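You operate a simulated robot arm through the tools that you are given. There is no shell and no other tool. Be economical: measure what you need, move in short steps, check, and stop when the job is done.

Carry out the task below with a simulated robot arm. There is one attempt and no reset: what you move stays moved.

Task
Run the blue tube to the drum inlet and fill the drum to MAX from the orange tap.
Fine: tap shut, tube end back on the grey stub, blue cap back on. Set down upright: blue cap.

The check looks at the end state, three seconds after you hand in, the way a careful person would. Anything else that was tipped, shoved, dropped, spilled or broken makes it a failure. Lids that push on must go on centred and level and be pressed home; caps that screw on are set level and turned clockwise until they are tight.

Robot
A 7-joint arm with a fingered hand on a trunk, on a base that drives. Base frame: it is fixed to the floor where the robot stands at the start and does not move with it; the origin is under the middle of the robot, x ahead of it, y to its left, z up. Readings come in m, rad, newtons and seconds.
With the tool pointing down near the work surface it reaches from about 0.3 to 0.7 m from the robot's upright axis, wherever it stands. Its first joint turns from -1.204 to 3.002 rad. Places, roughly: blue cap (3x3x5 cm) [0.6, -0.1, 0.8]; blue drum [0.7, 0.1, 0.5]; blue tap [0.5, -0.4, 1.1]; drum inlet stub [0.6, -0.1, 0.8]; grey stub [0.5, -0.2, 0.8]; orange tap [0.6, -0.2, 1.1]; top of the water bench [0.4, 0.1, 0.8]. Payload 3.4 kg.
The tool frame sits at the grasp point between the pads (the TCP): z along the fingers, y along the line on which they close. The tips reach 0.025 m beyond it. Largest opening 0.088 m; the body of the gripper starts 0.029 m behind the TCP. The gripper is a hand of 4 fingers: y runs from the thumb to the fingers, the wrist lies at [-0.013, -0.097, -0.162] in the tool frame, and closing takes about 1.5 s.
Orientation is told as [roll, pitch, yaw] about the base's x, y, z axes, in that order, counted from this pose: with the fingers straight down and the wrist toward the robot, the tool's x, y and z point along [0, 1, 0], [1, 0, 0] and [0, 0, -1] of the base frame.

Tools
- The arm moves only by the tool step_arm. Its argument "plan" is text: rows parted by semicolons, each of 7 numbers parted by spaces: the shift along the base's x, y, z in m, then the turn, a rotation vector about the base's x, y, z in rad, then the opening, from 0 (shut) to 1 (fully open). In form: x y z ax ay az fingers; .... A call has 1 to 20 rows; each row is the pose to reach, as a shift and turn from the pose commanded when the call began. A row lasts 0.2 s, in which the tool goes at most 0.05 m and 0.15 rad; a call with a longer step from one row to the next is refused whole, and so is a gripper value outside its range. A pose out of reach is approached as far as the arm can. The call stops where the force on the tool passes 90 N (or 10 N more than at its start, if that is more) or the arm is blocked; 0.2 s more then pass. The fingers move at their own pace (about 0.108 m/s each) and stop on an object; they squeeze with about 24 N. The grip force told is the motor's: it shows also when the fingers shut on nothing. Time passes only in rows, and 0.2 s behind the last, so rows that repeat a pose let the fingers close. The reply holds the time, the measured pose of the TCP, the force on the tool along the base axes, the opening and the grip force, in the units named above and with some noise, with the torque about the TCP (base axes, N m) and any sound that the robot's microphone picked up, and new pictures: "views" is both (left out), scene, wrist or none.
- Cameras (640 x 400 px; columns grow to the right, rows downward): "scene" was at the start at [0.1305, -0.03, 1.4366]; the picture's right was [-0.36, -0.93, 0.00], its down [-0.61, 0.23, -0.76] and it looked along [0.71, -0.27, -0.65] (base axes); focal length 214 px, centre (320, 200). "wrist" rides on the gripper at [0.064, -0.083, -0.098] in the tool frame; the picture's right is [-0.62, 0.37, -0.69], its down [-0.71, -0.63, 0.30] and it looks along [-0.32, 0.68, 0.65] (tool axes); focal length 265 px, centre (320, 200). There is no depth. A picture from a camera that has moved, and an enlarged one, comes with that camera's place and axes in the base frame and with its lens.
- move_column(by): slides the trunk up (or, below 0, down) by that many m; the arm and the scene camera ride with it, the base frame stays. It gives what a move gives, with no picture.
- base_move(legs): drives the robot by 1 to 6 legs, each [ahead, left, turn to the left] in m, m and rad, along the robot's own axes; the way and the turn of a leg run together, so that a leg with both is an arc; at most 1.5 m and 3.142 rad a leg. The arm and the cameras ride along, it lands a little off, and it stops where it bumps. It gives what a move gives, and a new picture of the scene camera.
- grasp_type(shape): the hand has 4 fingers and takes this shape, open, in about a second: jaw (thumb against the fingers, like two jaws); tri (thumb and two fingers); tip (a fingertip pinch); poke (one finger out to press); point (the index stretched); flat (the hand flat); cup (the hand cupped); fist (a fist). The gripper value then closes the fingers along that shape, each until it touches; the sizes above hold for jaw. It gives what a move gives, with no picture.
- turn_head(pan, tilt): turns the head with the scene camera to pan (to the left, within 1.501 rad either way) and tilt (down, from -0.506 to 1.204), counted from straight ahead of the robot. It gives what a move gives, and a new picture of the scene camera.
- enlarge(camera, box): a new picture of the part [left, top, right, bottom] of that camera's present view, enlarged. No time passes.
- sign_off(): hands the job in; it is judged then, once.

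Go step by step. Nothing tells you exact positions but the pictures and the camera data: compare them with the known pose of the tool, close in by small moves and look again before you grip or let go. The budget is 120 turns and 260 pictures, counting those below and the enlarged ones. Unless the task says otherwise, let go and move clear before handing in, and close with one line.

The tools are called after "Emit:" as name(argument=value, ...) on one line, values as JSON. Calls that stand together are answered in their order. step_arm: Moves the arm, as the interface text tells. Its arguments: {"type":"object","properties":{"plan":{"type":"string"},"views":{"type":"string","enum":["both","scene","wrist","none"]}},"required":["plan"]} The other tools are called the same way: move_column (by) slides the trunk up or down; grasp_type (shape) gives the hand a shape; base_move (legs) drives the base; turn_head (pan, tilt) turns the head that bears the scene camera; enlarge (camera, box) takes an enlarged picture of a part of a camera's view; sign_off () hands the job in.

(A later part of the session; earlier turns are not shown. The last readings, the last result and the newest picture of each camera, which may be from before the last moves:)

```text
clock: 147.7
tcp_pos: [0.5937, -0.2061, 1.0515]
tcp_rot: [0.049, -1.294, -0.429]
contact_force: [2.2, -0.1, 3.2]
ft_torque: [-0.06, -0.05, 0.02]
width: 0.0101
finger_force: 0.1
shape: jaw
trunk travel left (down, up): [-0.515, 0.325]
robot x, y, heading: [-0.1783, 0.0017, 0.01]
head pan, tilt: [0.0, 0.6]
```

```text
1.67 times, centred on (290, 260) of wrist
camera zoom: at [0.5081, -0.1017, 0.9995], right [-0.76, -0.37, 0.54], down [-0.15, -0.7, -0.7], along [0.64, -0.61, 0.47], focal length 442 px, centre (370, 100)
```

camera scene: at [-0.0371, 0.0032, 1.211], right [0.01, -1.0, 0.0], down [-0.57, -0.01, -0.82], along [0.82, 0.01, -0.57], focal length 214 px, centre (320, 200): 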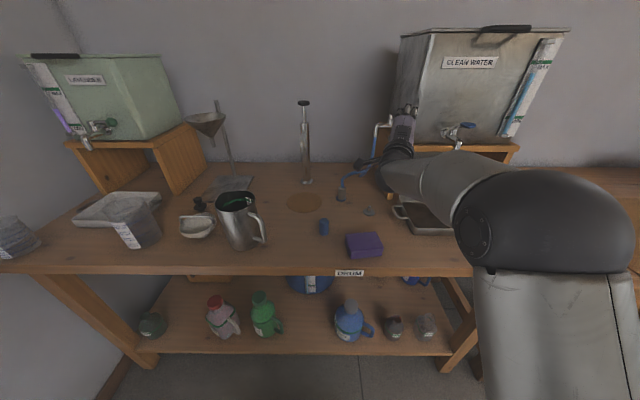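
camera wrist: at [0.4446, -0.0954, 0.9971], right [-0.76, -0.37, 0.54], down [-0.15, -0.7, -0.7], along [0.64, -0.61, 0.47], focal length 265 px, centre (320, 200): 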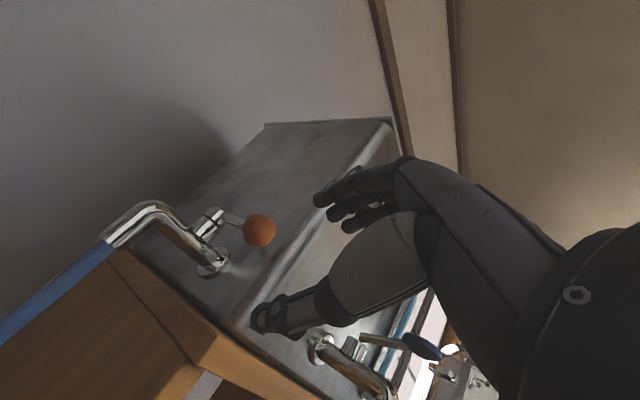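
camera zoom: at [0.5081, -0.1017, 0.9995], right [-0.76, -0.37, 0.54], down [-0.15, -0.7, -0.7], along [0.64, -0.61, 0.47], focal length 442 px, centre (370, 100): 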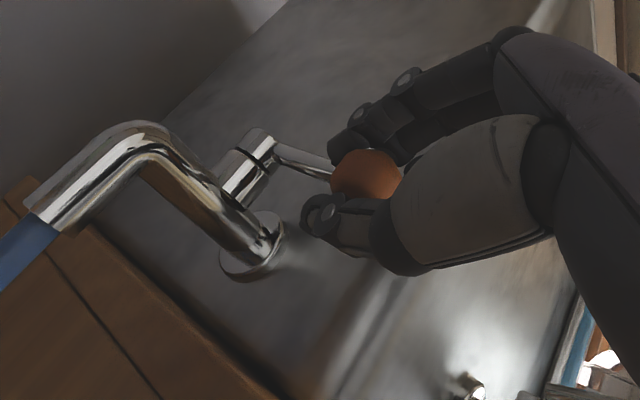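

Same grip as before. Running the longer pulse, which opens, holds and shuts within one call.

Emit:
step_arm(plan="0.003 0.012 0 0 0 0 0.1; 0.008 0.0255 0 0 0 0 0.1; 0.015 0.0345 0 0 0 0 0.1; 0.019 0.0385 0 0 0 0 0.1; 0.019 0.0385 0 0 0 0 0.1; 0.019 0.0385 0 0 0 0 0.1; 0.019 0.0385 0 0 0 0 0.1; 0.019 0.0385 0 0 0 0 0.1; 0.019 0.0385 0 0 0 0 0.1; 0.019 0.0385 0 0 0 0 0.1; 0.019 0.0385 0 0 0 0 0.1; 0.019 0.0385 0 0 0 0 0.1; 0.011 0.0305 0 0 0 0 0.1; 0.005 0.0205 0 0 0 0 0.1; 0 0.0105 0 0 0 0 0.1; -0.003 0.0005 0 0 0 0 0.1; -0.003 -0.0045 0 0 0 0 0.1; -0.003 -0.0095 0 0 0 0 0.1; -0.003 -0.0095 0 0 0 0 0.1", views="none")

Emit:
enlarge(camera="wrist", box=[160, 140, 420, 380])

```text
clock: 151.7
tcp_pos: [0.593, -0.2143, 1.0512]
tcp_rot: [0.044, -1.295, -0.423]
contact_force: [2.9, 4.7, 2.2]
ft_torque: [-0.07, -0.05, 0.08]
width: 0.009
finger_force: 0.0
shape: jaw
trunk travel left (down, up): [-0.515, 0.325]
robot x, y, heading: [-0.1773, 0.0042, 0.009]
head pan, tilt: [0.0, 0.6]
```

```text
1.67 times, centred on (290, 260) of wrist
camera zoom: at [0.5063, -0.1094, 0.9976], right [-0.76, -0.37, 0.54], down [-0.15, -0.7, -0.7], along [0.64, -0.61, 0.47], focal length 442 px, centre (370, 100)
```

zoom: 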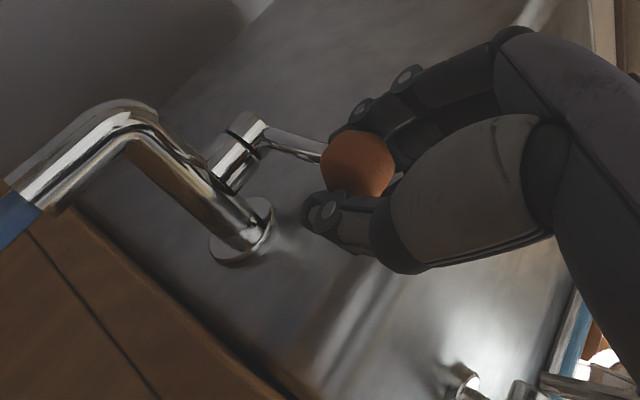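

Shut again. I'll release and drive back to read the drum.

Emit:
step_arm(plan="0 0.003 0 0 0 0 0.4; 0 0.003 0 0 0 0 0.8; 0 0.003 0 0 0 0 0.8; 0 0.003 0 0 0 0 0.8; -0.03 0.01 0 0 0 0 0.8; -0.06 0.014 0 0 0 0 0.8", views="none")

Emit:
base_move(legs=[[-0.325, 0, 0]])

Emit:
enlarge(camera="scene", box=[300, 195, 330, 215])

```text
clock: 153.1
tcp_pos: [0.5307, -0.2032, 1.0512]
tcp_rot: [0.053, -1.294, -0.429]
contact_force: [0.7, -0.4, -0.2]
ft_torque: [0.01, -0.01, 0.0]
width: 0.0704
finger_force: 0.0
shape: jaw
trunk travel left (down, up): [-0.515, 0.325]
robot x, y, heading: [-0.1807, 0.0001, 0.012]
head pan, tilt: [0.0, 0.6]
```

```text
clock: 155.3
tcp_pos: [0.1933, -0.2073, 1.0505]
tcp_rot: [0.051, -1.291, -0.431]
contact_force: [0.9, -0.3, 0.4]
ft_torque: [-0.01, -0.01, -0.03]
width: 0.0702
finger_force: 0.2
shape: jaw
trunk travel left (down, up): [-0.515, 0.325]
robot x, y, heading: [-0.5136, -0.0008, 0.008]
head pan, tilt: [0.0, 0.6]
camera scene: at [-0.3759, 0.0002, 1.2112], right [0.01, -1.0, 0.0], down [-0.56, 0.0, -0.83], along [0.83, 0.01, -0.56], focal length 214 px, centre (320, 200)
```

scene: 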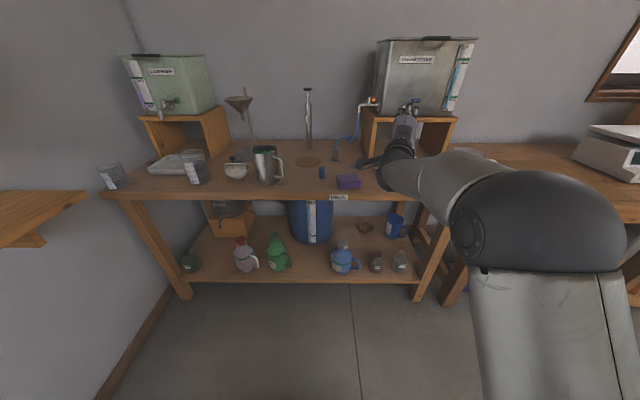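

```text
16.00 times, centred on (315, 205) of scene
camera zoom: at [-0.3759, 0.0002, 1.2112], right [0.01, -1.0, 0.0], down [-0.56, 0.0, -0.83], along [0.83, 0.01, -0.56], focal length 3432 px, centre (400, 120)
```

zoom: 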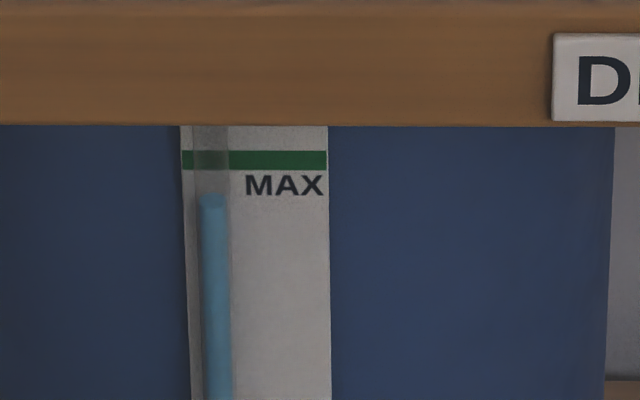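

The level hasn't changed, so that lever angle gives no real flow. I need to open it further, so I'll stand about 5 cm closer for reach.

Emit:
step_arm(plan="-0.03 0 0 0 0 0 0.8; -0.05 0 0 0 0 0 0.8", views="none")

Emit:
base_move(legs=[[0.385, 0, 0]])

Emit:
step_arm(plan="0.03 0 0 0 0 0 0.8; 0.055 -0.002 0 0 0 0 0.8; 0.062 -0.004 0 0 0 0 0.6; 0.062 -0.004 0 0 0 0 0.6", views="wrist")

```text
clock: 155.9
tcp_pos: [0.1422, -0.2094, 1.0507]
tcp_rot: [0.047, -1.291, -0.427]
contact_force: [0.6, -0.3, 0.3]
ft_torque: [0.01, 0.03, 0.01]
width: 0.0702
finger_force: 0.0
shape: jaw
trunk travel left (down, up): [-0.515, 0.325]
robot x, y, heading: [-0.5163, 0.0032, 0.009]
head pan, tilt: [0.0, 0.6]
```

```text
clock: 158.3
tcp_pos: [0.521, -0.2082, 1.0518]
tcp_rot: [0.049, -1.292, -0.432]
contact_force: [0.6, -0.4, -0.8]
ft_torque: [0.0, -0.03, 0.0]
width: 0.0702
finger_force: 0.1
shape: jaw
trunk travel left (down, up): [-0.515, 0.325]
robot x, y, heading: [-0.1372, -0.0001, 0.004]
head pan, tilt: [0.0, 0.6]
camera scene: at [0.0032, 0.0019, 1.2111], right [0.0, -1.0, 0.0], down [-0.57, 0.0, -0.82], along [0.82, 0.0, -0.57], focal length 214 px, centre (320, 200)
```

scene: 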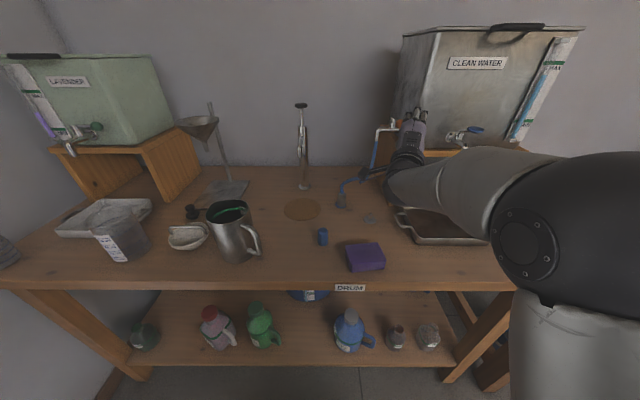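

```text
clock: 159.3
tcp_pos: [0.5848, -0.2105, 1.0519]
tcp_rot: [0.05, -1.29, -0.43]
contact_force: [0.4, 1.0, -0.8]
ft_torque: [-0.03, 0.02, 0.03]
width: 0.0533
finger_force: 0.1
shape: jaw
trunk travel left (down, up): [-0.515, 0.325]
robot x, y, heading: [-0.1374, 0.0016, 0.007]
head pan, tilt: [0.0, 0.6]
camera wrist: at [0.4986, -0.1059, 0.9988], right [-0.76, -0.37, 0.54], down [-0.15, -0.7, -0.7], along [0.63, -0.61, 0.47], focal length 265 px, centre (320, 200)
```

wrist: 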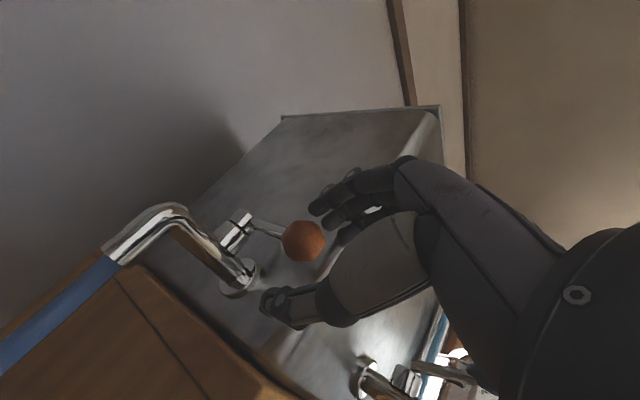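

Emit:
step_arm(plan="0.005 0.003 0 0 0 0 0.6; 0.0095 0.006 0 0 0 0 0.4; 0.0095 0.006 0 0 0 0 0.1; 0.0095 0.006 0 0 0 0 0.1; 0.0095 0.006 0 0 0 0 0.1; 0.0125 0.016 0 0 0 0 0.1; 0.0175 0.0295 0 0 0 0 0.1; 0.0245 0.0385 0 0 0 0 0.1; 0.0285 0.0425 0 0 0 0 0.1; 0.034 0.047 0 0 0 0 0.1; 0.04 0.05 0 0 0 0 0.1", views="none")

Emit:
enlarge(camera="wrist", box=[160, 140, 420, 380])

```text
clock: 161.7
tcp_pos: [0.6224, -0.1629, 1.0512]
tcp_rot: [0.056, -1.291, -0.438]
contact_force: [-0.9, -3.0, 3.9]
ft_torque: [-0.06, -0.06, -0.15]
width: 0.0095
finger_force: 0.0
shape: jaw
trunk travel left (down, up): [-0.515, 0.325]
robot x, y, heading: [-0.1376, 0.0018, 0.004]
head pan, tilt: [0.0, 0.6]
```

```text
1.67 times, centred on (290, 260) of wrist
camera zoom: at [0.537, -0.0578, 0.9995], right [-0.76, -0.37, 0.54], down [-0.15, -0.7, -0.7], along [0.63, -0.61, 0.47], focal length 442 px, centre (370, 100)
```

zoom: 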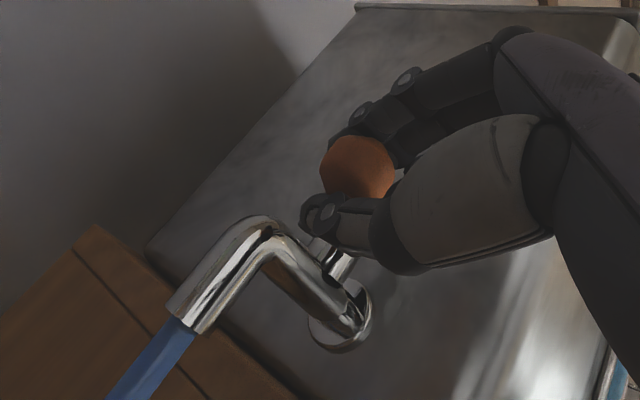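

The knob is at about 55° and still caged. Continuing along the arc.

Emit:
step_arm(plan="0.006 0.003 0 0 0 0 0.1; 0.012 0.005 0 0 0 0 0.1; 0.018 0.0065 0 0 0 0 0.1; 0.024 0.0075 0 0 0 0 0.1; 0.024 0.0075 0 0 0 0 0.1", views="none")

Emit:
enlarge(camera="wrist", box=[160, 140, 420, 380])

Emit:
enlarge(camera="scene", box=[500, 20, 600, 150])

```text
clock: 162.9
tcp_pos: [0.6463, -0.1543, 1.0523]
tcp_rot: [0.051, -1.293, -0.435]
contact_force: [-2.1, -2.5, 2.6]
ft_torque: [-0.07, -0.03, -0.11]
width: 0.009
finger_force: 0.0
shape: jaw
trunk travel left (down, up): [-0.515, 0.325]
robot x, y, heading: [-0.1392, 0.0041, 0.004]
head pan, tilt: [0.0, 0.6]
```

```text
1.67 times, centred on (290, 260) of wrist
camera zoom: at [0.5612, -0.0495, 0.9996], right [-0.76, -0.37, 0.54], down [-0.15, -0.7, -0.7], along [0.63, -0.61, 0.47], focal length 442 px, centre (370, 100)
```

zoom: 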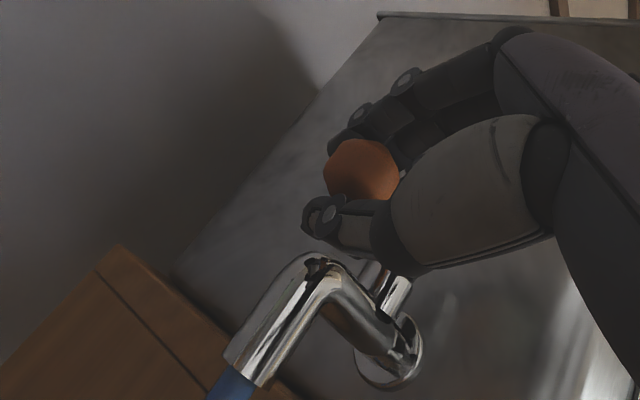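

```text
3.08 times, centred on (550, 85) of scene
camera zoom: at [0.0017, 0.0014, 1.2113], right [0.0, -1.0, 0.0], down [-0.56, 0.0, -0.83], along [0.83, 0.0, -0.56], focal length 660 px, centre (-388, 554)
```

zoom: 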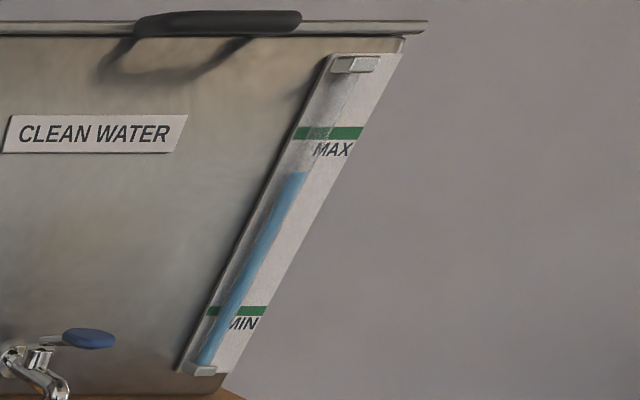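

The lever is now nearly in line with the spout. I'll hold briefly and compare the tank gauge.

Emit:
step_arm(plan="0 0 0 0 0 0 0.1; 0 0 0 0 0 0 0.1; 0 0 0 0 0 0 0.1; 0 0 0 0 0 0 0.1; 0 0 0 0 0 0 0.1; 0 0 0 0 0 0 0.1; 0 0 0 0 0 0 0.1; 0 0 0 0 0 0 0.1", views="none")

Emit:
enlarge(camera="scene", box=[500, 20, 600, 150])

Emit:
enlarge(camera="scene", box=[280, 100, 440, 230])

```text
clock: 164.7
tcp_pos: [0.6457, -0.1554, 1.0529]
tcp_rot: [0.052, -1.293, -0.434]
contact_force: [-1.9, -3.1, 3.1]
ft_torque: [-0.1, -0.01, -0.16]
width: 0.0088
finger_force: 0.1
shape: jaw
trunk travel left (down, up): [-0.515, 0.325]
robot x, y, heading: [-0.1344, 0.003, -0.001]
head pan, tilt: [0.0, 0.6]
```

```text
3.08 times, centred on (550, 85) of scene
camera zoom: at [0.0017, 0.0014, 1.2113], right [0.0, -1.0, 0.0], down [-0.56, 0.0, -0.83], along [0.83, 0.0, -0.56], focal length 660 px, centre (-388, 554)
```

zoom: 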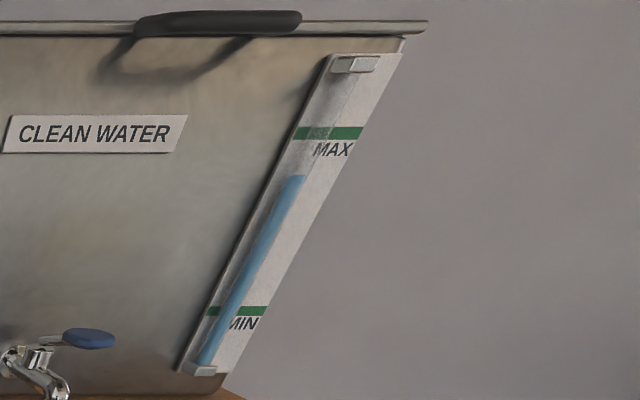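

```text
3.08 times, centred on (360, 165) of scene
camera zoom: at [0.0017, 0.0014, 1.2113], right [0.0, -1.0, 0.0], down [-0.56, 0.0, -0.83], along [0.83, 0.0, -0.56], focal length 660 px, centre (197, 308)
```

zoom: 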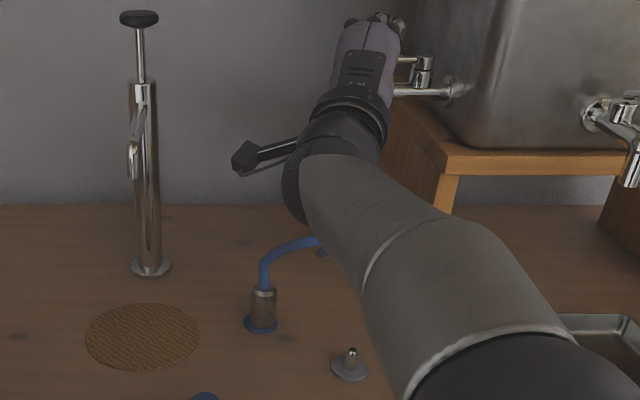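

Water is flowing: the tank dropped about 4 px in 1.8 s. I'll shut it along the reverse arc and measure the drum.

Emit:
step_arm(plan="-0.012 -0.003 0 0 0 0 0.1; -0.024 -0.0075 0 0 0 0 0.1; -0.033 -0.0125 0 0 0 0 0.1; -0.04 -0.022 0 0 0 0 0.1; -0.046 -0.034 0 0 0 0 0.1; -0.051 -0.046 0 0 0 0 0.1; -0.0545 -0.055 0 0 0 0 0.1; -0.0545 -0.06 0 0 0 0 0.1; -0.0545 -0.06 0 0 0 0 0.1", views="none")

Emit:
enlarge(camera="wrist", box=[160, 140, 420, 380])

Emit:
enlarge(camera="scene", box=[500, 20, 600, 150])

```text
clock: 166.7
tcp_pos: [0.5927, -0.2129, 1.0515]
tcp_rot: [0.045, -1.291, -0.429]
contact_force: [3.0, 4.4, 0.3]
ft_torque: [-0.03, 0.01, 0.05]
width: 0.0094
finger_force: 0.1
shape: jaw
trunk travel left (down, up): [-0.515, 0.325]
robot x, y, heading: [-0.1352, 0.0009, 0.001]
head pan, tilt: [0.0, 0.6]
```

```text
1.67 times, centred on (290, 260) of wrist
camera zoom: at [0.5069, -0.1085, 0.9987], right [-0.76, -0.37, 0.54], down [-0.16, -0.7, -0.7], along [0.63, -0.61, 0.47], focal length 442 px, centre (370, 100)
```

zoom: 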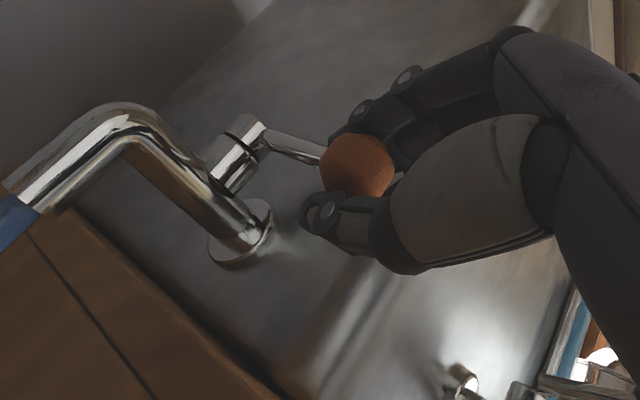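

```text
3.08 times, centred on (550, 85) of scene
camera zoom: at [0.0031, 0.0029, 1.2111], right [0.0, -1.0, 0.0], down [-0.57, 0.0, -0.82], along [0.82, 0.0, -0.57], focal length 660 px, centre (-388, 554)
```

zoom: 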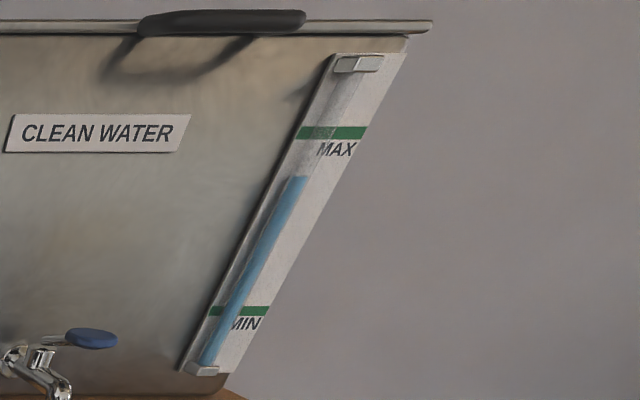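

Shut. I'll release and drive back to read the drum.

Emit:
step_arm(plan="0 0.003 0 0 0 0 0.4; 0 0.003 0 0 0 0 0.8; 0 0.003 0 0 0 0 0.8; 0 0.003 0 0 0 0 0.8; -0.03 0.008 0 0 0 0 0.8; -0.06 0.01 0 0 0 0 0.8", views="none")

Emit:
base_move(legs=[[-0.37, 0, 0]])

Emit:
enlarge(camera="scene", box=[300, 195, 330, 215])

```text
clock: 168.1
tcp_pos: [0.5291, -0.2033, 1.0534]
tcp_rot: [0.051, -1.292, -0.437]
contact_force: [0.1, 0.1, -0.5]
ft_torque: [0.02, 0.03, 0.04]
width: 0.0704
finger_force: 0.0
shape: jaw
trunk travel left (down, up): [-0.515, 0.325]
robot x, y, heading: [-0.1375, -0.0029, 0.004]
head pan, tilt: [0.0, 0.6]
```

```text
clock: 170.5
tcp_pos: [0.1586, -0.2068, 1.0534]
tcp_rot: [0.051, -1.291, -0.433]
contact_force: [0.4, -1.0, 0.3]
ft_torque: [0.0, 0.0, 0.03]
width: 0.0702
finger_force: 0.1
shape: jaw
trunk travel left (down, up): [-0.515, 0.325]
robot x, y, heading: [-0.5094, -0.0024, 0.0]
head pan, tilt: [0.0, 0.6]
camera scene: at [-0.3697, 0.0003, 1.2112], right [0.0, -1.0, 0.0], down [-0.56, 0.0, -0.83], along [0.83, 0.0, -0.56], focal length 214 px, centre (320, 200)
```

scene: 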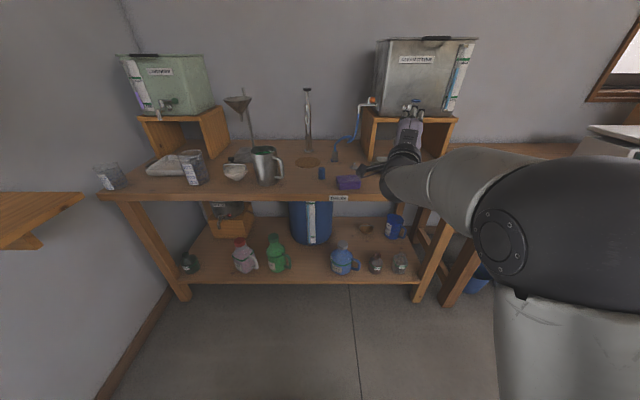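

```text
16.00 times, centred on (315, 205) of scene
camera zoom: at [-0.3697, 0.0003, 1.2112], right [0.0, -1.0, 0.0], down [-0.56, 0.0, -0.83], along [0.83, 0.0, -0.56], focal length 3432 px, centre (400, 120)
```

zoom: 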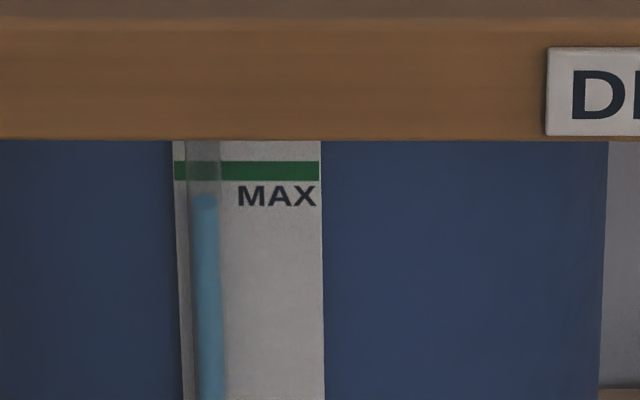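

The pulse raised the level by about a quarter of what was missing. To avoid parallax between the glass and the scale, I'll read it once from near gauge height.

Emit:
move_column(by=-0.4)

Emit:
turn_head(pan=0.0, tilt=0.25)

Emit:
enlarge(camera="scene", box=[290, 170, 340, 270])

```text
clock: 174.3
tcp_pos: [0.1587, -0.207, 0.6528]
tcp_rot: [0.05, -1.29, -0.432]
contact_force: [-0.1, -0.2, -0.6]
ft_torque: [-0.04, -0.02, 0.02]
width: 0.0701
finger_force: 0.1
shape: jaw
trunk travel left (down, up): [-0.115, 0.725]
robot x, y, heading: [-0.5112, -0.0001, 0.005]
head pan, tilt: [0.0, 0.6]
```

```text
clock: 175.1
tcp_pos: [0.1585, -0.2053, 0.6531]
tcp_rot: [0.048, -1.291, -0.434]
contact_force: [-0.7, 0.8, -0.1]
ft_torque: [-0.01, 0.0, -0.04]
width: 0.0702
finger_force: 0.0
shape: jaw
trunk travel left (down, up): [-0.115, 0.725]
robot x, y, heading: [-0.5086, -0.0022, 0.004]
head pan, tilt: [0.0, 0.25]
camera scene: at [-0.3641, 0.0004, 0.8433], right [0.0, -1.0, 0.0], down [-0.25, 0.0, -0.97], along [0.97, 0.0, -0.25], focal length 214 px, centre (320, 200)
```

scene: 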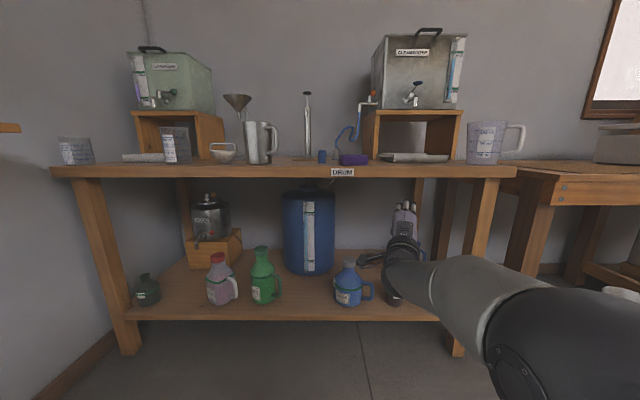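

```text
4.00 times, centred on (315, 220) of scene
camera zoom: at [-0.3641, 0.0004, 0.8433], right [0.0, -1.0, 0.0], down [-0.25, 0.0, -0.97], along [0.97, 0.0, -0.25], focal length 858 px, centre (340, 120)
```

zoom: 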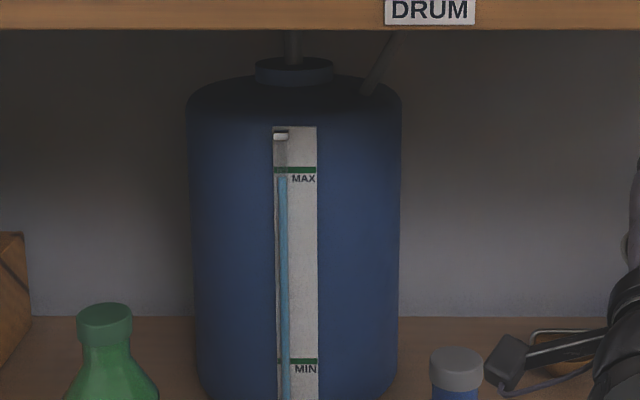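

Emit:
enlarge(camera="scene", box=[297, 200, 327, 220])

```text
16.00 times, centred on (312, 210) of scene
camera zoom: at [-0.3641, 0.0004, 0.8433], right [0.0, -1.0, 0.0], down [-0.25, 0.0, -0.97], along [0.97, 0.0, -0.25], focal length 3432 px, centre (448, 40)
```

zoom: 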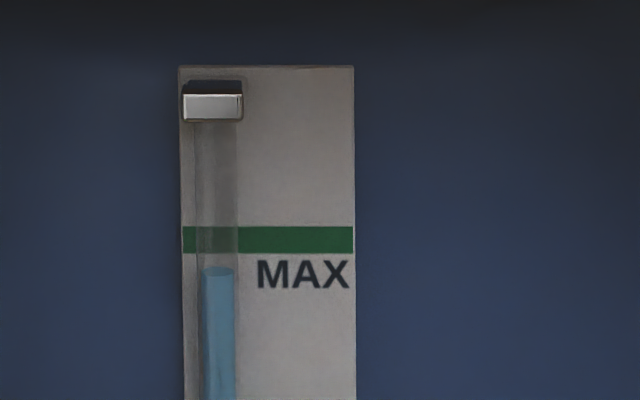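

Correcting for parallax, about 3% of the span remains, roughly 1.8 times the last pulse. Going back for one longer pulse.

Emit:
move_column(by=0.4)

Emit:
turn_head(pan=0.0, tilt=0.6)

Emit:
base_move(legs=[[0.37, 0, 0]])

Emit:
step_arm(plan="0 0 0 0 0 0 0.8", views="wrist")

```text
clock: 179.0
tcp_pos: [0.1592, -0.2051, 1.0535]
tcp_rot: [0.05, -1.293, -0.432]
contact_force: [0.2, 0.4, 0.2]
ft_torque: [0.0, -0.01, -0.01]
width: 0.0703
finger_force: 0.1
shape: jaw
trunk travel left (down, up): [-0.515, 0.325]
robot x, y, heading: [-0.506, -0.0022, 0.005]
head pan, tilt: [0.0, 0.25]
```

```text
clock: 179.8
tcp_pos: [0.1588, -0.2063, 1.052]
tcp_rot: [0.049, -1.292, -0.431]
contact_force: [-0.8, -0.3, -0.4]
ft_torque: [0.0, 0.0, 0.03]
width: 0.0703
finger_force: 0.0
shape: jaw
trunk travel left (down, up): [-0.515, 0.325]
robot x, y, heading: [-0.512, -0.0022, -0.003]
head pan, tilt: [0.0, 0.6]
camera scene: at [-0.3691, 0.0003, 1.2112], right [0.0, -1.0, 0.0], down [-0.56, 0.0, -0.83], along [0.83, 0.0, -0.56], focal length 214 px, centre (320, 200)
```

scene: 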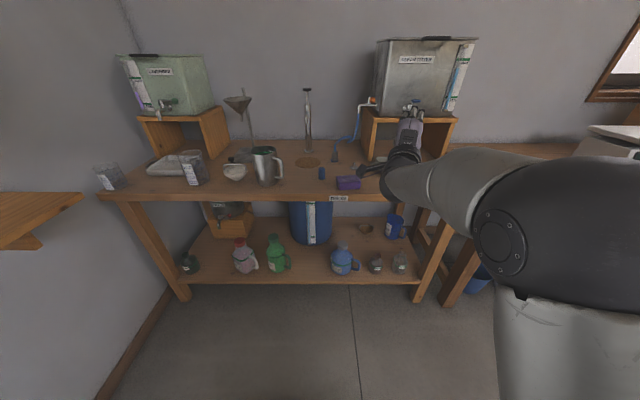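

```text
clock: 182.2
tcp_pos: [0.5316, -0.1989, 1.0526]
tcp_rot: [0.048, -1.291, -0.426]
contact_force: [-0.2, 0.7, -0.6]
ft_torque: [-0.01, -0.03, 0.02]
width: 0.0702
finger_force: 0.1
shape: jaw
trunk travel left (down, up): [-0.515, 0.325]
robot x, y, heading: [-0.1368, 0.0024, 0.009]
head pan, tilt: [0.0, 0.6]
camera scene: at [0.0023, 0.0036, 1.2111], right [0.01, -1.0, 0.0], down [-0.57, -0.01, -0.82], along [0.82, 0.01, -0.57], focal length 214 px, centre (320, 200)
```

scene: 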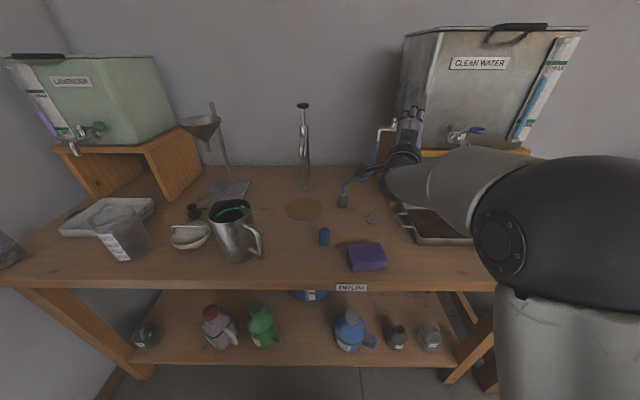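

```text
clock: 182.6
tcp_pos: [0.5301, -0.2001, 1.0535]
tcp_rot: [0.05, -1.291, -0.428]
contact_force: [-0.6, -0.4, -0.3]
ft_torque: [-0.03, 0.02, 0.02]
width: 0.0702
finger_force: 0.0
shape: jaw
trunk travel left (down, up): [-0.515, 0.325]
robot x, y, heading: [-0.1398, 0.0009, 0.011]
head pan, tilt: [0.0, 0.6]
camera wrist: at [0.4454, -0.0953, 1.0002], right [-0.76, -0.37, 0.54], down [-0.15, -0.7, -0.7], along [0.64, -0.61, 0.47], focal length 265 px, centre (320, 200)
```

wrist: 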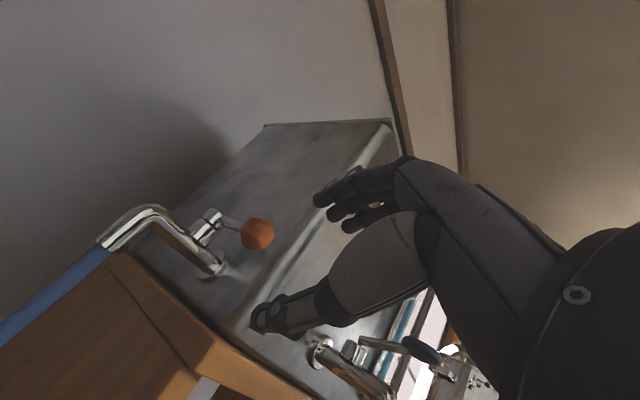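

Emit:
step_arm(plan="0.03 -0.003 -0.001 0 0 0 0.8; 0.055 -0.004 -0.002 0 0 0 0.8; 0.064 -0.005 -0.002 0 0 0 0.6; 0.064 -0.005 -0.002 0 0 0 0.3; 0.064 -0.005 -0.002 0 0 0 0.1; 0.064 -0.005 -0.002 0 0 0 0.1; 0.064 -0.005 -0.002 0 0 0 0.1; 0.067 0.005 -0.002 0 0 0 0.1; 0.072 0.0186 -0.002 0 0 0 0.1; 0.079 0.0276 -0.002 0 0 0 0.1", views="none")

Emit:
enlarge(camera="wrist", box=[160, 140, 420, 380])

```text
clock: 184.8
tcp_pos: [0.6094, -0.1722, 1.0511]
tcp_rot: [0.049, -1.291, -0.429]
contact_force: [0.6, -2.1, 1.9]
ft_torque: [-0.02, -0.08, -0.1]
width: 0.0095
finger_force: 0.0
shape: jaw
trunk travel left (down, up): [-0.515, 0.325]
robot x, y, heading: [-0.1364, -0.0012, 0.003]
head pan, tilt: [0.0, 0.6]
```

```text
1.67 times, centred on (290, 260) of wrist
camera zoom: at [0.5236, -0.067, 0.9988], right [-0.76, -0.37, 0.54], down [-0.15, -0.7, -0.7], along [0.64, -0.61, 0.47], focal length 442 px, centre (370, 100)
```

zoom: 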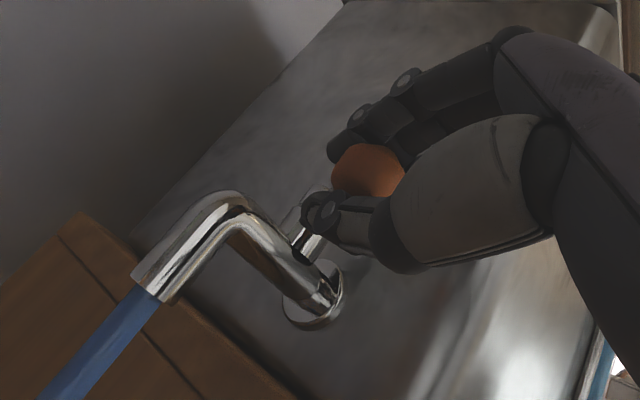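

Emit:
step_arm(plan="0.008 0.006 0 0 0 0 0.1; 0.013 0.0093 0 0 0 0 0.1; 0.019 0.012 0 0 0 0 0.1; 0.025 0.0145 0 0 0 0 0.1; 0.031 0.016 0 0 0 0 0.1; 0.037 0.0178 0 0 0 0 0.1; 0.037 0.0178 0 0 0 0 0.1; 0.037 0.0178 0 0 0 0 0.1; 0.037 0.0178 0 0 0 0 0.1; 0.037 0.0178 0 0 0 0 0.1; 0.037 0.0178 0 0 0 0 0.1; 0.037 0.0178 0 0 0 0 0.1; 0.037 0.0178 0 0 0 0 0.1; 0.037 0.0178 0 0 0 0 0.1; 0.037 0.0178 0 0 0 0 0.1; 0.037 0.0178 0 0 0 0 0.1; 0.037 0.0178 0 0 0 0 0.1; 0.037 0.0178 0 0 0 0 0.1; 0.037 0.0178 0 0 0 0 0.1; 0.037 0.0178 0 0 0 0 0.1", views="none")

Emit:
step_arm(plan="0 0 0 0 0 0 0.1; 0 0 0 0 0 0 0.1; 0 0 0 0 0 0 0.1; 0 0 0 0 0 0 0.1; 0 0 0 0 0 0 0.1; -0.012 -0.003 0 0 0 0 0.1; -0.024 -0.0075 0 0 0 0 0.1; -0.033 -0.0125 0 0 0 0 0.1; -0.04 -0.022 0 0 0 0 0.1; -0.046 -0.034 0 0 0 0 0.1; -0.051 -0.046 0 0 0 0 0.1; -0.0545 -0.055 0 0 0 0 0.1; -0.0545 -0.06 0 0 0 0 0.1; -0.0545 -0.06 0 0 0 0 0.1", views="none")

Emit:
enlarge(camera="wrist", box=[160, 140, 420, 380])

```text
clock: 189.0
tcp_pos: [0.6469, -0.1535, 1.05]
tcp_rot: [0.05, -1.29, -0.428]
contact_force: [-1.4, -0.2, 2.0]
ft_torque: [-0.09, -0.01, -0.04]
width: 0.0088
finger_force: 0.1
shape: jaw
trunk travel left (down, up): [-0.515, 0.325]
robot x, y, heading: [-0.1363, 0.0008, 0.007]
head pan, tilt: [0.0, 0.6]
```

```text
clock: 192.0
tcp_pos: [0.5925, -0.2146, 1.0515]
tcp_rot: [0.043, -1.296, -0.419]
contact_force: [1.3, 6.9, 2.2]
ft_torque: [-0.08, -0.06, 0.11]
width: 0.0092
finger_force: 0.1
shape: jaw
trunk travel left (down, up): [-0.515, 0.325]
robot x, y, heading: [-0.1367, 0.0007, 0.006]
head pan, tilt: [0.0, 0.6]
```

```text
1.67 times, centred on (290, 260) of wrist
camera zoom: at [0.507, -0.1098, 0.9983], right [-0.76, -0.37, 0.54], down [-0.15, -0.7, -0.7], along [0.64, -0.61, 0.47], focal length 442 px, centre (370, 100)
```

zoom: 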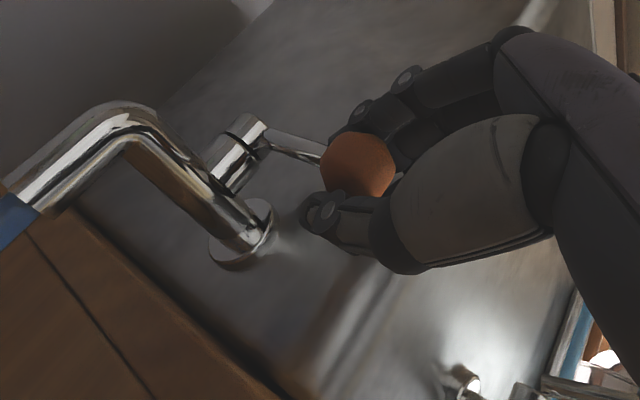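

Shut. Releasing and reading the drum again.

Emit:
step_arm(plan="0 0.003 0 0 0 0 0.4; 0 0.003 0 0 0 0 0.8; 0 0.003 0 0 0 0 0.8; 0 0.003 0 0 0 0 0.8; -0.03 0.008 0 0 0 0 0.8; -0.06 0.012 0 0 0 0 0.8", views="none")

Emit:
base_move(legs=[[-0.37, 0, 0]])

Emit:
enlarge(camera="scene", box=[300, 195, 330, 215])

```text
clock: 193.4
tcp_pos: [0.5316, -0.1999, 1.0505]
tcp_rot: [0.052, -1.292, -0.43]
contact_force: [-0.3, 0.3, -0.5]
ft_torque: [-0.01, 0.0, 0.0]
width: 0.0698
finger_force: 0.0
shape: jaw
trunk travel left (down, up): [-0.515, 0.325]
robot x, y, heading: [-0.1385, 0.0004, 0.005]
head pan, tilt: [0.0, 0.6]
```

```text
clock: 195.7
tcp_pos: [0.1632, -0.2024, 1.051]
tcp_rot: [0.051, -1.293, -0.427]
contact_force: [-0.3, -0.6, -0.2]
ft_torque: [-0.04, 0.01, -0.04]
width: 0.0703
finger_force: 0.1
shape: jaw
trunk travel left (down, up): [-0.515, 0.325]
robot x, y, heading: [-0.5079, -0.0055, 0.015]
head pan, tilt: [0.0, 0.6]
camera scene: at [-0.369, -0.0001, 1.2112], right [0.01, -1.0, 0.0], down [-0.56, -0.01, -0.83], along [0.83, 0.01, -0.56], focal length 214 px, centre (320, 200)
```

scene: 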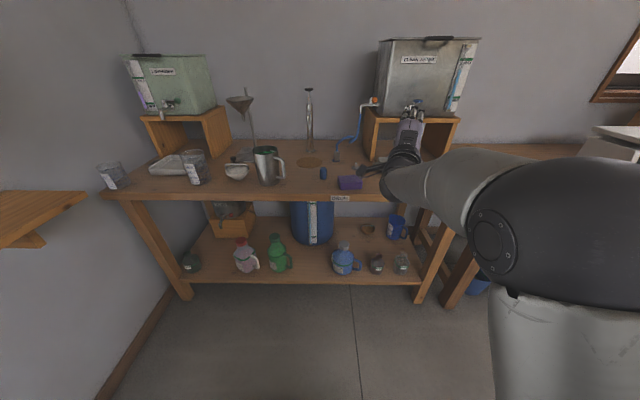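

```text
16.00 times, centred on (315, 205) of scene
camera zoom: at [-0.369, -0.0001, 1.2112], right [0.01, -1.0, 0.0], down [-0.56, -0.01, -0.83], along [0.83, 0.01, -0.56], focal length 3432 px, centre (400, 120)
```

zoom: 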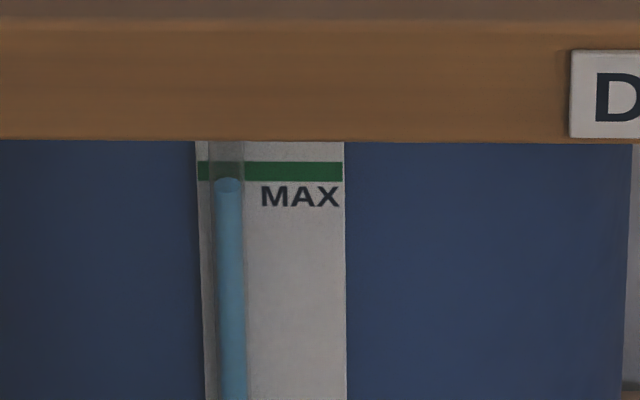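

This matches the predicted reading for MAX. I'll confirm from gauge height.

Emit:
move_column(by=-0.4)

Emit:
move_column(by=-0.1)

Emit:
turn_head(pan=0.0, tilt=0.25)

Emit:
enlarge(camera="scene", box=[295, 170, 335, 196])

```text
clock: 199.6
tcp_pos: [0.1625, -0.2026, 0.6504]
tcp_rot: [0.048, -1.289, -0.425]
contact_force: [-1.0, -0.6, 0.0]
ft_torque: [-0.02, 0.01, 0.06]
width: 0.0701
finger_force: 0.0
shape: jaw
trunk travel left (down, up): [-0.115, 0.725]
robot x, y, heading: [-0.5041, -0.0081, 0.012]
head pan, tilt: [0.0, 0.6]
```

```text
clock: 200.9
tcp_pos: [0.163, -0.2029, 0.5508]
tcp_rot: [0.049, -1.291, -0.424]
contact_force: [-0.1, -1.2, 1.0]
ft_torque: [0.02, 0.01, -0.01]
width: 0.0702
finger_force: 0.1
shape: jaw
trunk travel left (down, up): [-0.015, 0.825]
robot x, y, heading: [-0.5112, 0.0014, 0.014]
head pan, tilt: [0.0, 0.6]
```

```text
clock: 201.7
tcp_pos: [0.1634, -0.2032, 0.55]
tcp_rot: [0.048, -1.29, -0.424]
contact_force: [-0.3, 0.3, -0.2]
ft_torque: [-0.01, -0.03, 0.01]
width: 0.07
finger_force: 0.0
shape: jaw
trunk travel left (down, up): [-0.015, 0.825]
robot x, y, heading: [-0.5073, -0.0031, 0.014]
head pan, tilt: [0.0, 0.25]
camera scene: at [-0.3635, 0.0, 0.7433], right [0.01, -1.0, 0.0], down [-0.25, 0.0, -0.97], along [0.97, 0.01, -0.25], focal length 214 px, centre (320, 200)
```

scene: 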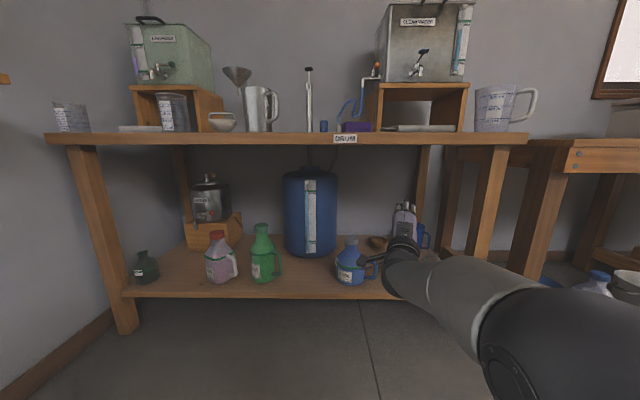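

```text
15.38 times, centred on (315, 183) of scene
camera zoom: at [-0.3635, 0.0, 0.7433], right [0.01, -1.0, 0.0], down [-0.25, 0.0, -0.97], along [0.97, 0.01, -0.25], focal length 3300 px, centre (397, 462)
```

zoom: 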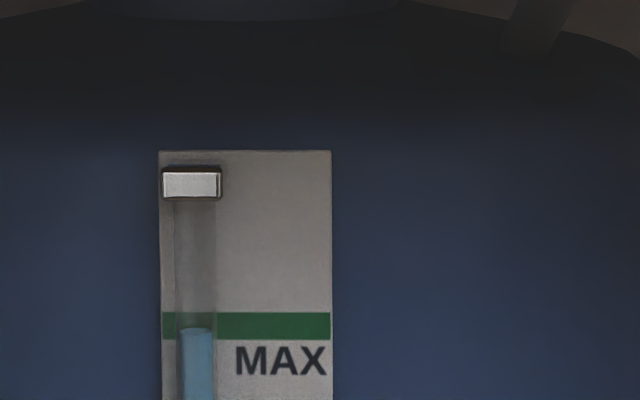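

The level sits at MAX once parallax is allowed for, so filling is done. Next I'll raise the trunk and point the hand down again to return the tube.

Emit:
move_column(by=0.4)

Emit:
move_column(by=0.3)

Emit:
step_arm(plan="0 0 0 0 0 0.14 0.8; 0 0 0 0 0 0.28 0.8; 0 0 0 0 0 0.43 0.8; 0 0 0 0 0 0.43 0.8", views="none")

Emit:
step_arm(plan="0 0 0 0 0.15 0 1; 0 0 0 0 0.3 0 1; 0 0 0 0 0.45 0 1; 0 0 0 0 0.6 0 1; 0 0 0 0 0.75 0 1; 0 0 0 0 0.9 0 1; 0 0 0 0 1.05 0 1; 0 0 0 0 1.2 0 1; 0 0 0 0 1.29 0 1; 0 0 0 0 1.29 0 1", views="none")

Emit:
turn_head(pan=-0.15, tilt=0.85)

```text
clock: 205.5
tcp_pos: [0.1635, -0.2023, 0.9505]
tcp_rot: [0.047, -1.291, -0.423]
contact_force: [-0.6, -0.6, 0.2]
ft_torque: [0.02, 0.02, 0.01]
width: 0.0701
finger_force: 0.0
shape: jaw
trunk travel left (down, up): [-0.415, 0.425]
robot x, y, heading: [-0.5101, -0.0052, 0.015]
head pan, tilt: [0.0, 0.25]
```

```text
clock: 208.5
tcp_pos: [0.1627, -0.2021, 1.2512]
tcp_rot: [0.049, -1.292, -0.423]
contact_force: [-0.1, -0.8, 0.0]
ft_torque: [0.05, 0.03, -0.01]
width: 0.0701
finger_force: 0.0
shape: jaw
trunk travel left (down, up): [-0.715, 0.125]
robot x, y, heading: [-0.5111, -0.002, 0.011]
head pan, tilt: [0.0, 0.25]
```

```text
clock: 209.5
tcp_pos: [0.1633, -0.2006, 1.2507]
tcp_rot: [0.049, -1.293, 0.007]
contact_force: [0.3, 0.9, 0.3]
ft_torque: [-0.04, -0.01, -0.02]
width: 0.0702
finger_force: 0.0
shape: jaw
trunk travel left (down, up): [-0.715, 0.125]
robot x, y, heading: [-0.5082, -0.0022, 0.011]
head pan, tilt: [0.0, 0.25]
```

```text
clock: 211.7
tcp_pos: [0.1444, -0.1967, 1.2375]
tcp_rot: [0.055, 0.003, 0.002]
contact_force: [-0.5, -0.2, 0.0]
ft_torque: [0.01, -0.02, -0.02]
width: 0.0877
finger_force: 0.0
shape: jaw
out of reach, approached as far as the arm can: row 8, 9, 10
trunk travel left (down, up): [-0.715, 0.125]
robot x, y, heading: [-0.5107, -0.0026, 0.014]
head pan, tilt: [0.0, 0.25]
```

```text
clock: 212.7
tcp_pos: [0.1416, -0.1962, 1.239]
tcp_rot: [0.056, -0.002, 0.002]
contact_force: [-0.5, 0.4, 0.0]
ft_torque: [0.03, -0.01, -0.01]
width: 0.0877
finger_force: 0.0
shape: jaw
trunk travel left (down, up): [-0.715, 0.125]
robot x, y, heading: [-0.5093, 0.0, 0.012]
head pan, tilt: [-0.15, 0.85]
camera scene: at [-0.3791, -0.0119, 1.3903], right [-0.14, -0.99, 0.0], down [-0.74, 0.1, -0.66], along [0.65, -0.09, -0.75], focal length 214 px, centre (320, 200)
```

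scene: 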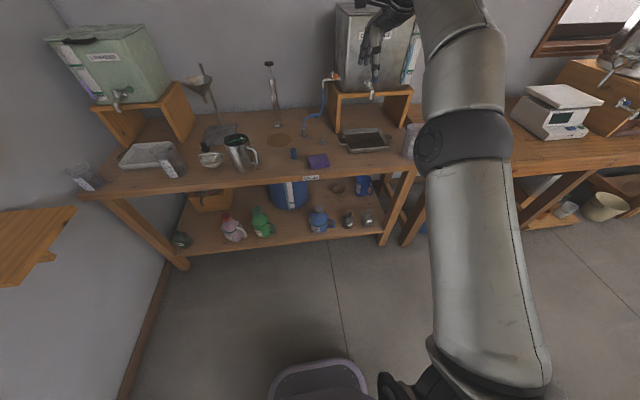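

Emit:
step_arm(plan="-0.03 0.03 0 0 0 0 1; -0.06 0.06 0 -0.02 0 0 1; -0.09 0.09 0 -0.04 0 0 1; -0.12 0.12 0 -0.055 0 0 1; -0.15 0.14 0 -0.055 0 0 1", views="none")

Emit:
move_column(by=0.115)

Emit:
base_move(legs=[[0.495, 0, 0]])

Emit:
enlarge(camera="scene", box=[270, 140, 430, 260])

```text
clock: 213.9
tcp_pos: [-0.007, -0.0603, 1.2377]
tcp_rot: [0.005, -0.004, 0.002]
contact_force: [0.3, -1.5, -0.1]
ft_torque: [0.02, 0.03, 0.0]
width: 0.0877
finger_force: 0.1
shape: jaw
trunk travel left (down, up): [-0.715, 0.125]
robot x, y, heading: [-0.5084, 0.0001, 0.017]
head pan, tilt: [-0.15, 0.85]
```

```text
clock: 215.4
tcp_pos: [-0.0063, -0.0581, 1.3526]
tcp_rot: [0.0, -0.001, 0.001]
contact_force: [0.1, -0.2, 0.9]
ft_torque: [0.01, 0.01, -0.03]
width: 0.0876
finger_force: 0.0
shape: jaw
trunk travel left (down, up): [-0.83, 0.01]
robot x, y, heading: [-0.5111, -0.0035, 0.013]
head pan, tilt: [-0.15, 0.85]
```

```text
clock: 218.3
tcp_pos: [0.4814, -0.0648, 1.3526]
tcp_rot: [0.0, -0.001, -0.014]
contact_force: [1.0, 0.6, -0.8]
ft_torque: [0.01, -0.01, 0.03]
width: 0.0878
finger_force: 0.1
shape: jaw
trunk travel left (down, up): [-0.83, 0.01]
robot x, y, heading: [-0.0231, -0.0011, -0.007]
head pan, tilt: [-0.15, 0.85]
camera scene: at [0.1084, -0.0124, 1.5053], right [-0.15, -0.99, 0.0], down [-0.74, 0.12, -0.66], along [0.65, -0.1, -0.75], focal length 214 px, centre (320, 200)
```

scene: 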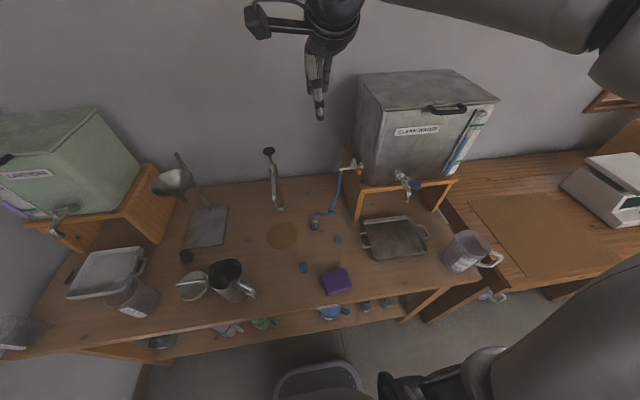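

```text
3.33 times, centred on (350, 200) of scene
camera zoom: at [0.1084, -0.0124, 1.5053], right [-0.15, -0.99, 0.0], down [-0.74, 0.12, -0.66], along [0.65, -0.1, -0.75], focal length 715 px, centre (220, 200)
```

zoom: 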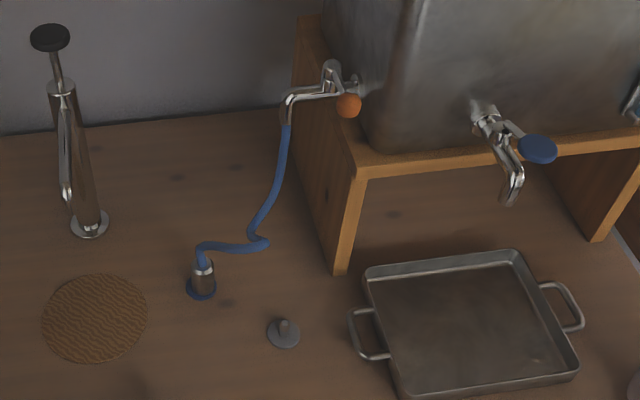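

Everything is in place, nothing is spilled, and the knob is back at its shut position. Moving down to the tube fitting at the inlet.

Emit:
step_arm(plan="0.01 0 -0.04 0 0 0.06 1; 0.02 0 -0.08 0 0 0.12 1; 0.03 0 -0.12 0 0 0.18 1; 0.04 0 -0.16 0 0 0.24 1; 0.055 0 -0.2 0 0 0.3 1; 0.07 0 -0.24 0 0 0.36 1; 0.085 0 -0.28 0 0 0.42 1; 0.1 0 -0.32 0 0 0.48 1; 0.11 0 -0.36 0 0 0.54 1; 0.116 -0.002 -0.4 0 0 0.54 1; 0.116 -0.002 -0.43 0 0 0.54 1", views="wrist")

Emit:
enlarge(camera="wrist", box=[160, 160, 400, 360])

```text
clock: 220.7
tcp_pos: [0.5992, -0.0697, 0.9208]
tcp_rot: [0.001, -0.002, 0.526]
contact_force: [-0.4, -0.4, 0.4]
ft_torque: [-0.01, -0.02, 0.0]
width: 0.0877
finger_force: 0.1
shape: jaw
trunk travel left (down, up): [-0.83, 0.01]
robot x, y, heading: [-0.0191, -0.0034, -0.006]
head pan, tilt: [-0.15, 0.85]
camera wrist: at [0.4944, -0.0542, 1.0188], right [0.63, -0.35, 0.69], down [-0.19, -0.93, -0.31], along [0.76, 0.06, -0.65], focal length 265 px, centre (320, 200)
```

wrist: 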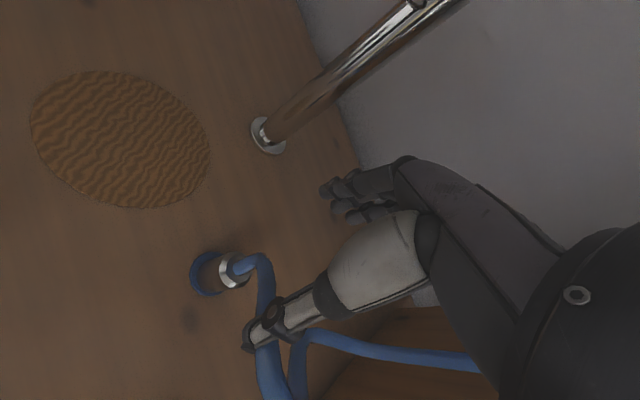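

```text
2.00 times, centred on (280, 260) of wrist
camera zoom: at [0.4944, -0.0542, 1.0188], right [0.63, -0.35, 0.69], down [-0.19, -0.93, -0.31], along [0.76, 0.06, -0.65], focal length 531 px, centre (400, 80)
```

zoom: 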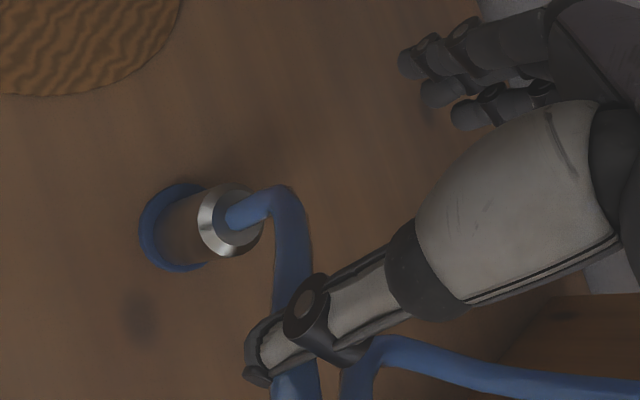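

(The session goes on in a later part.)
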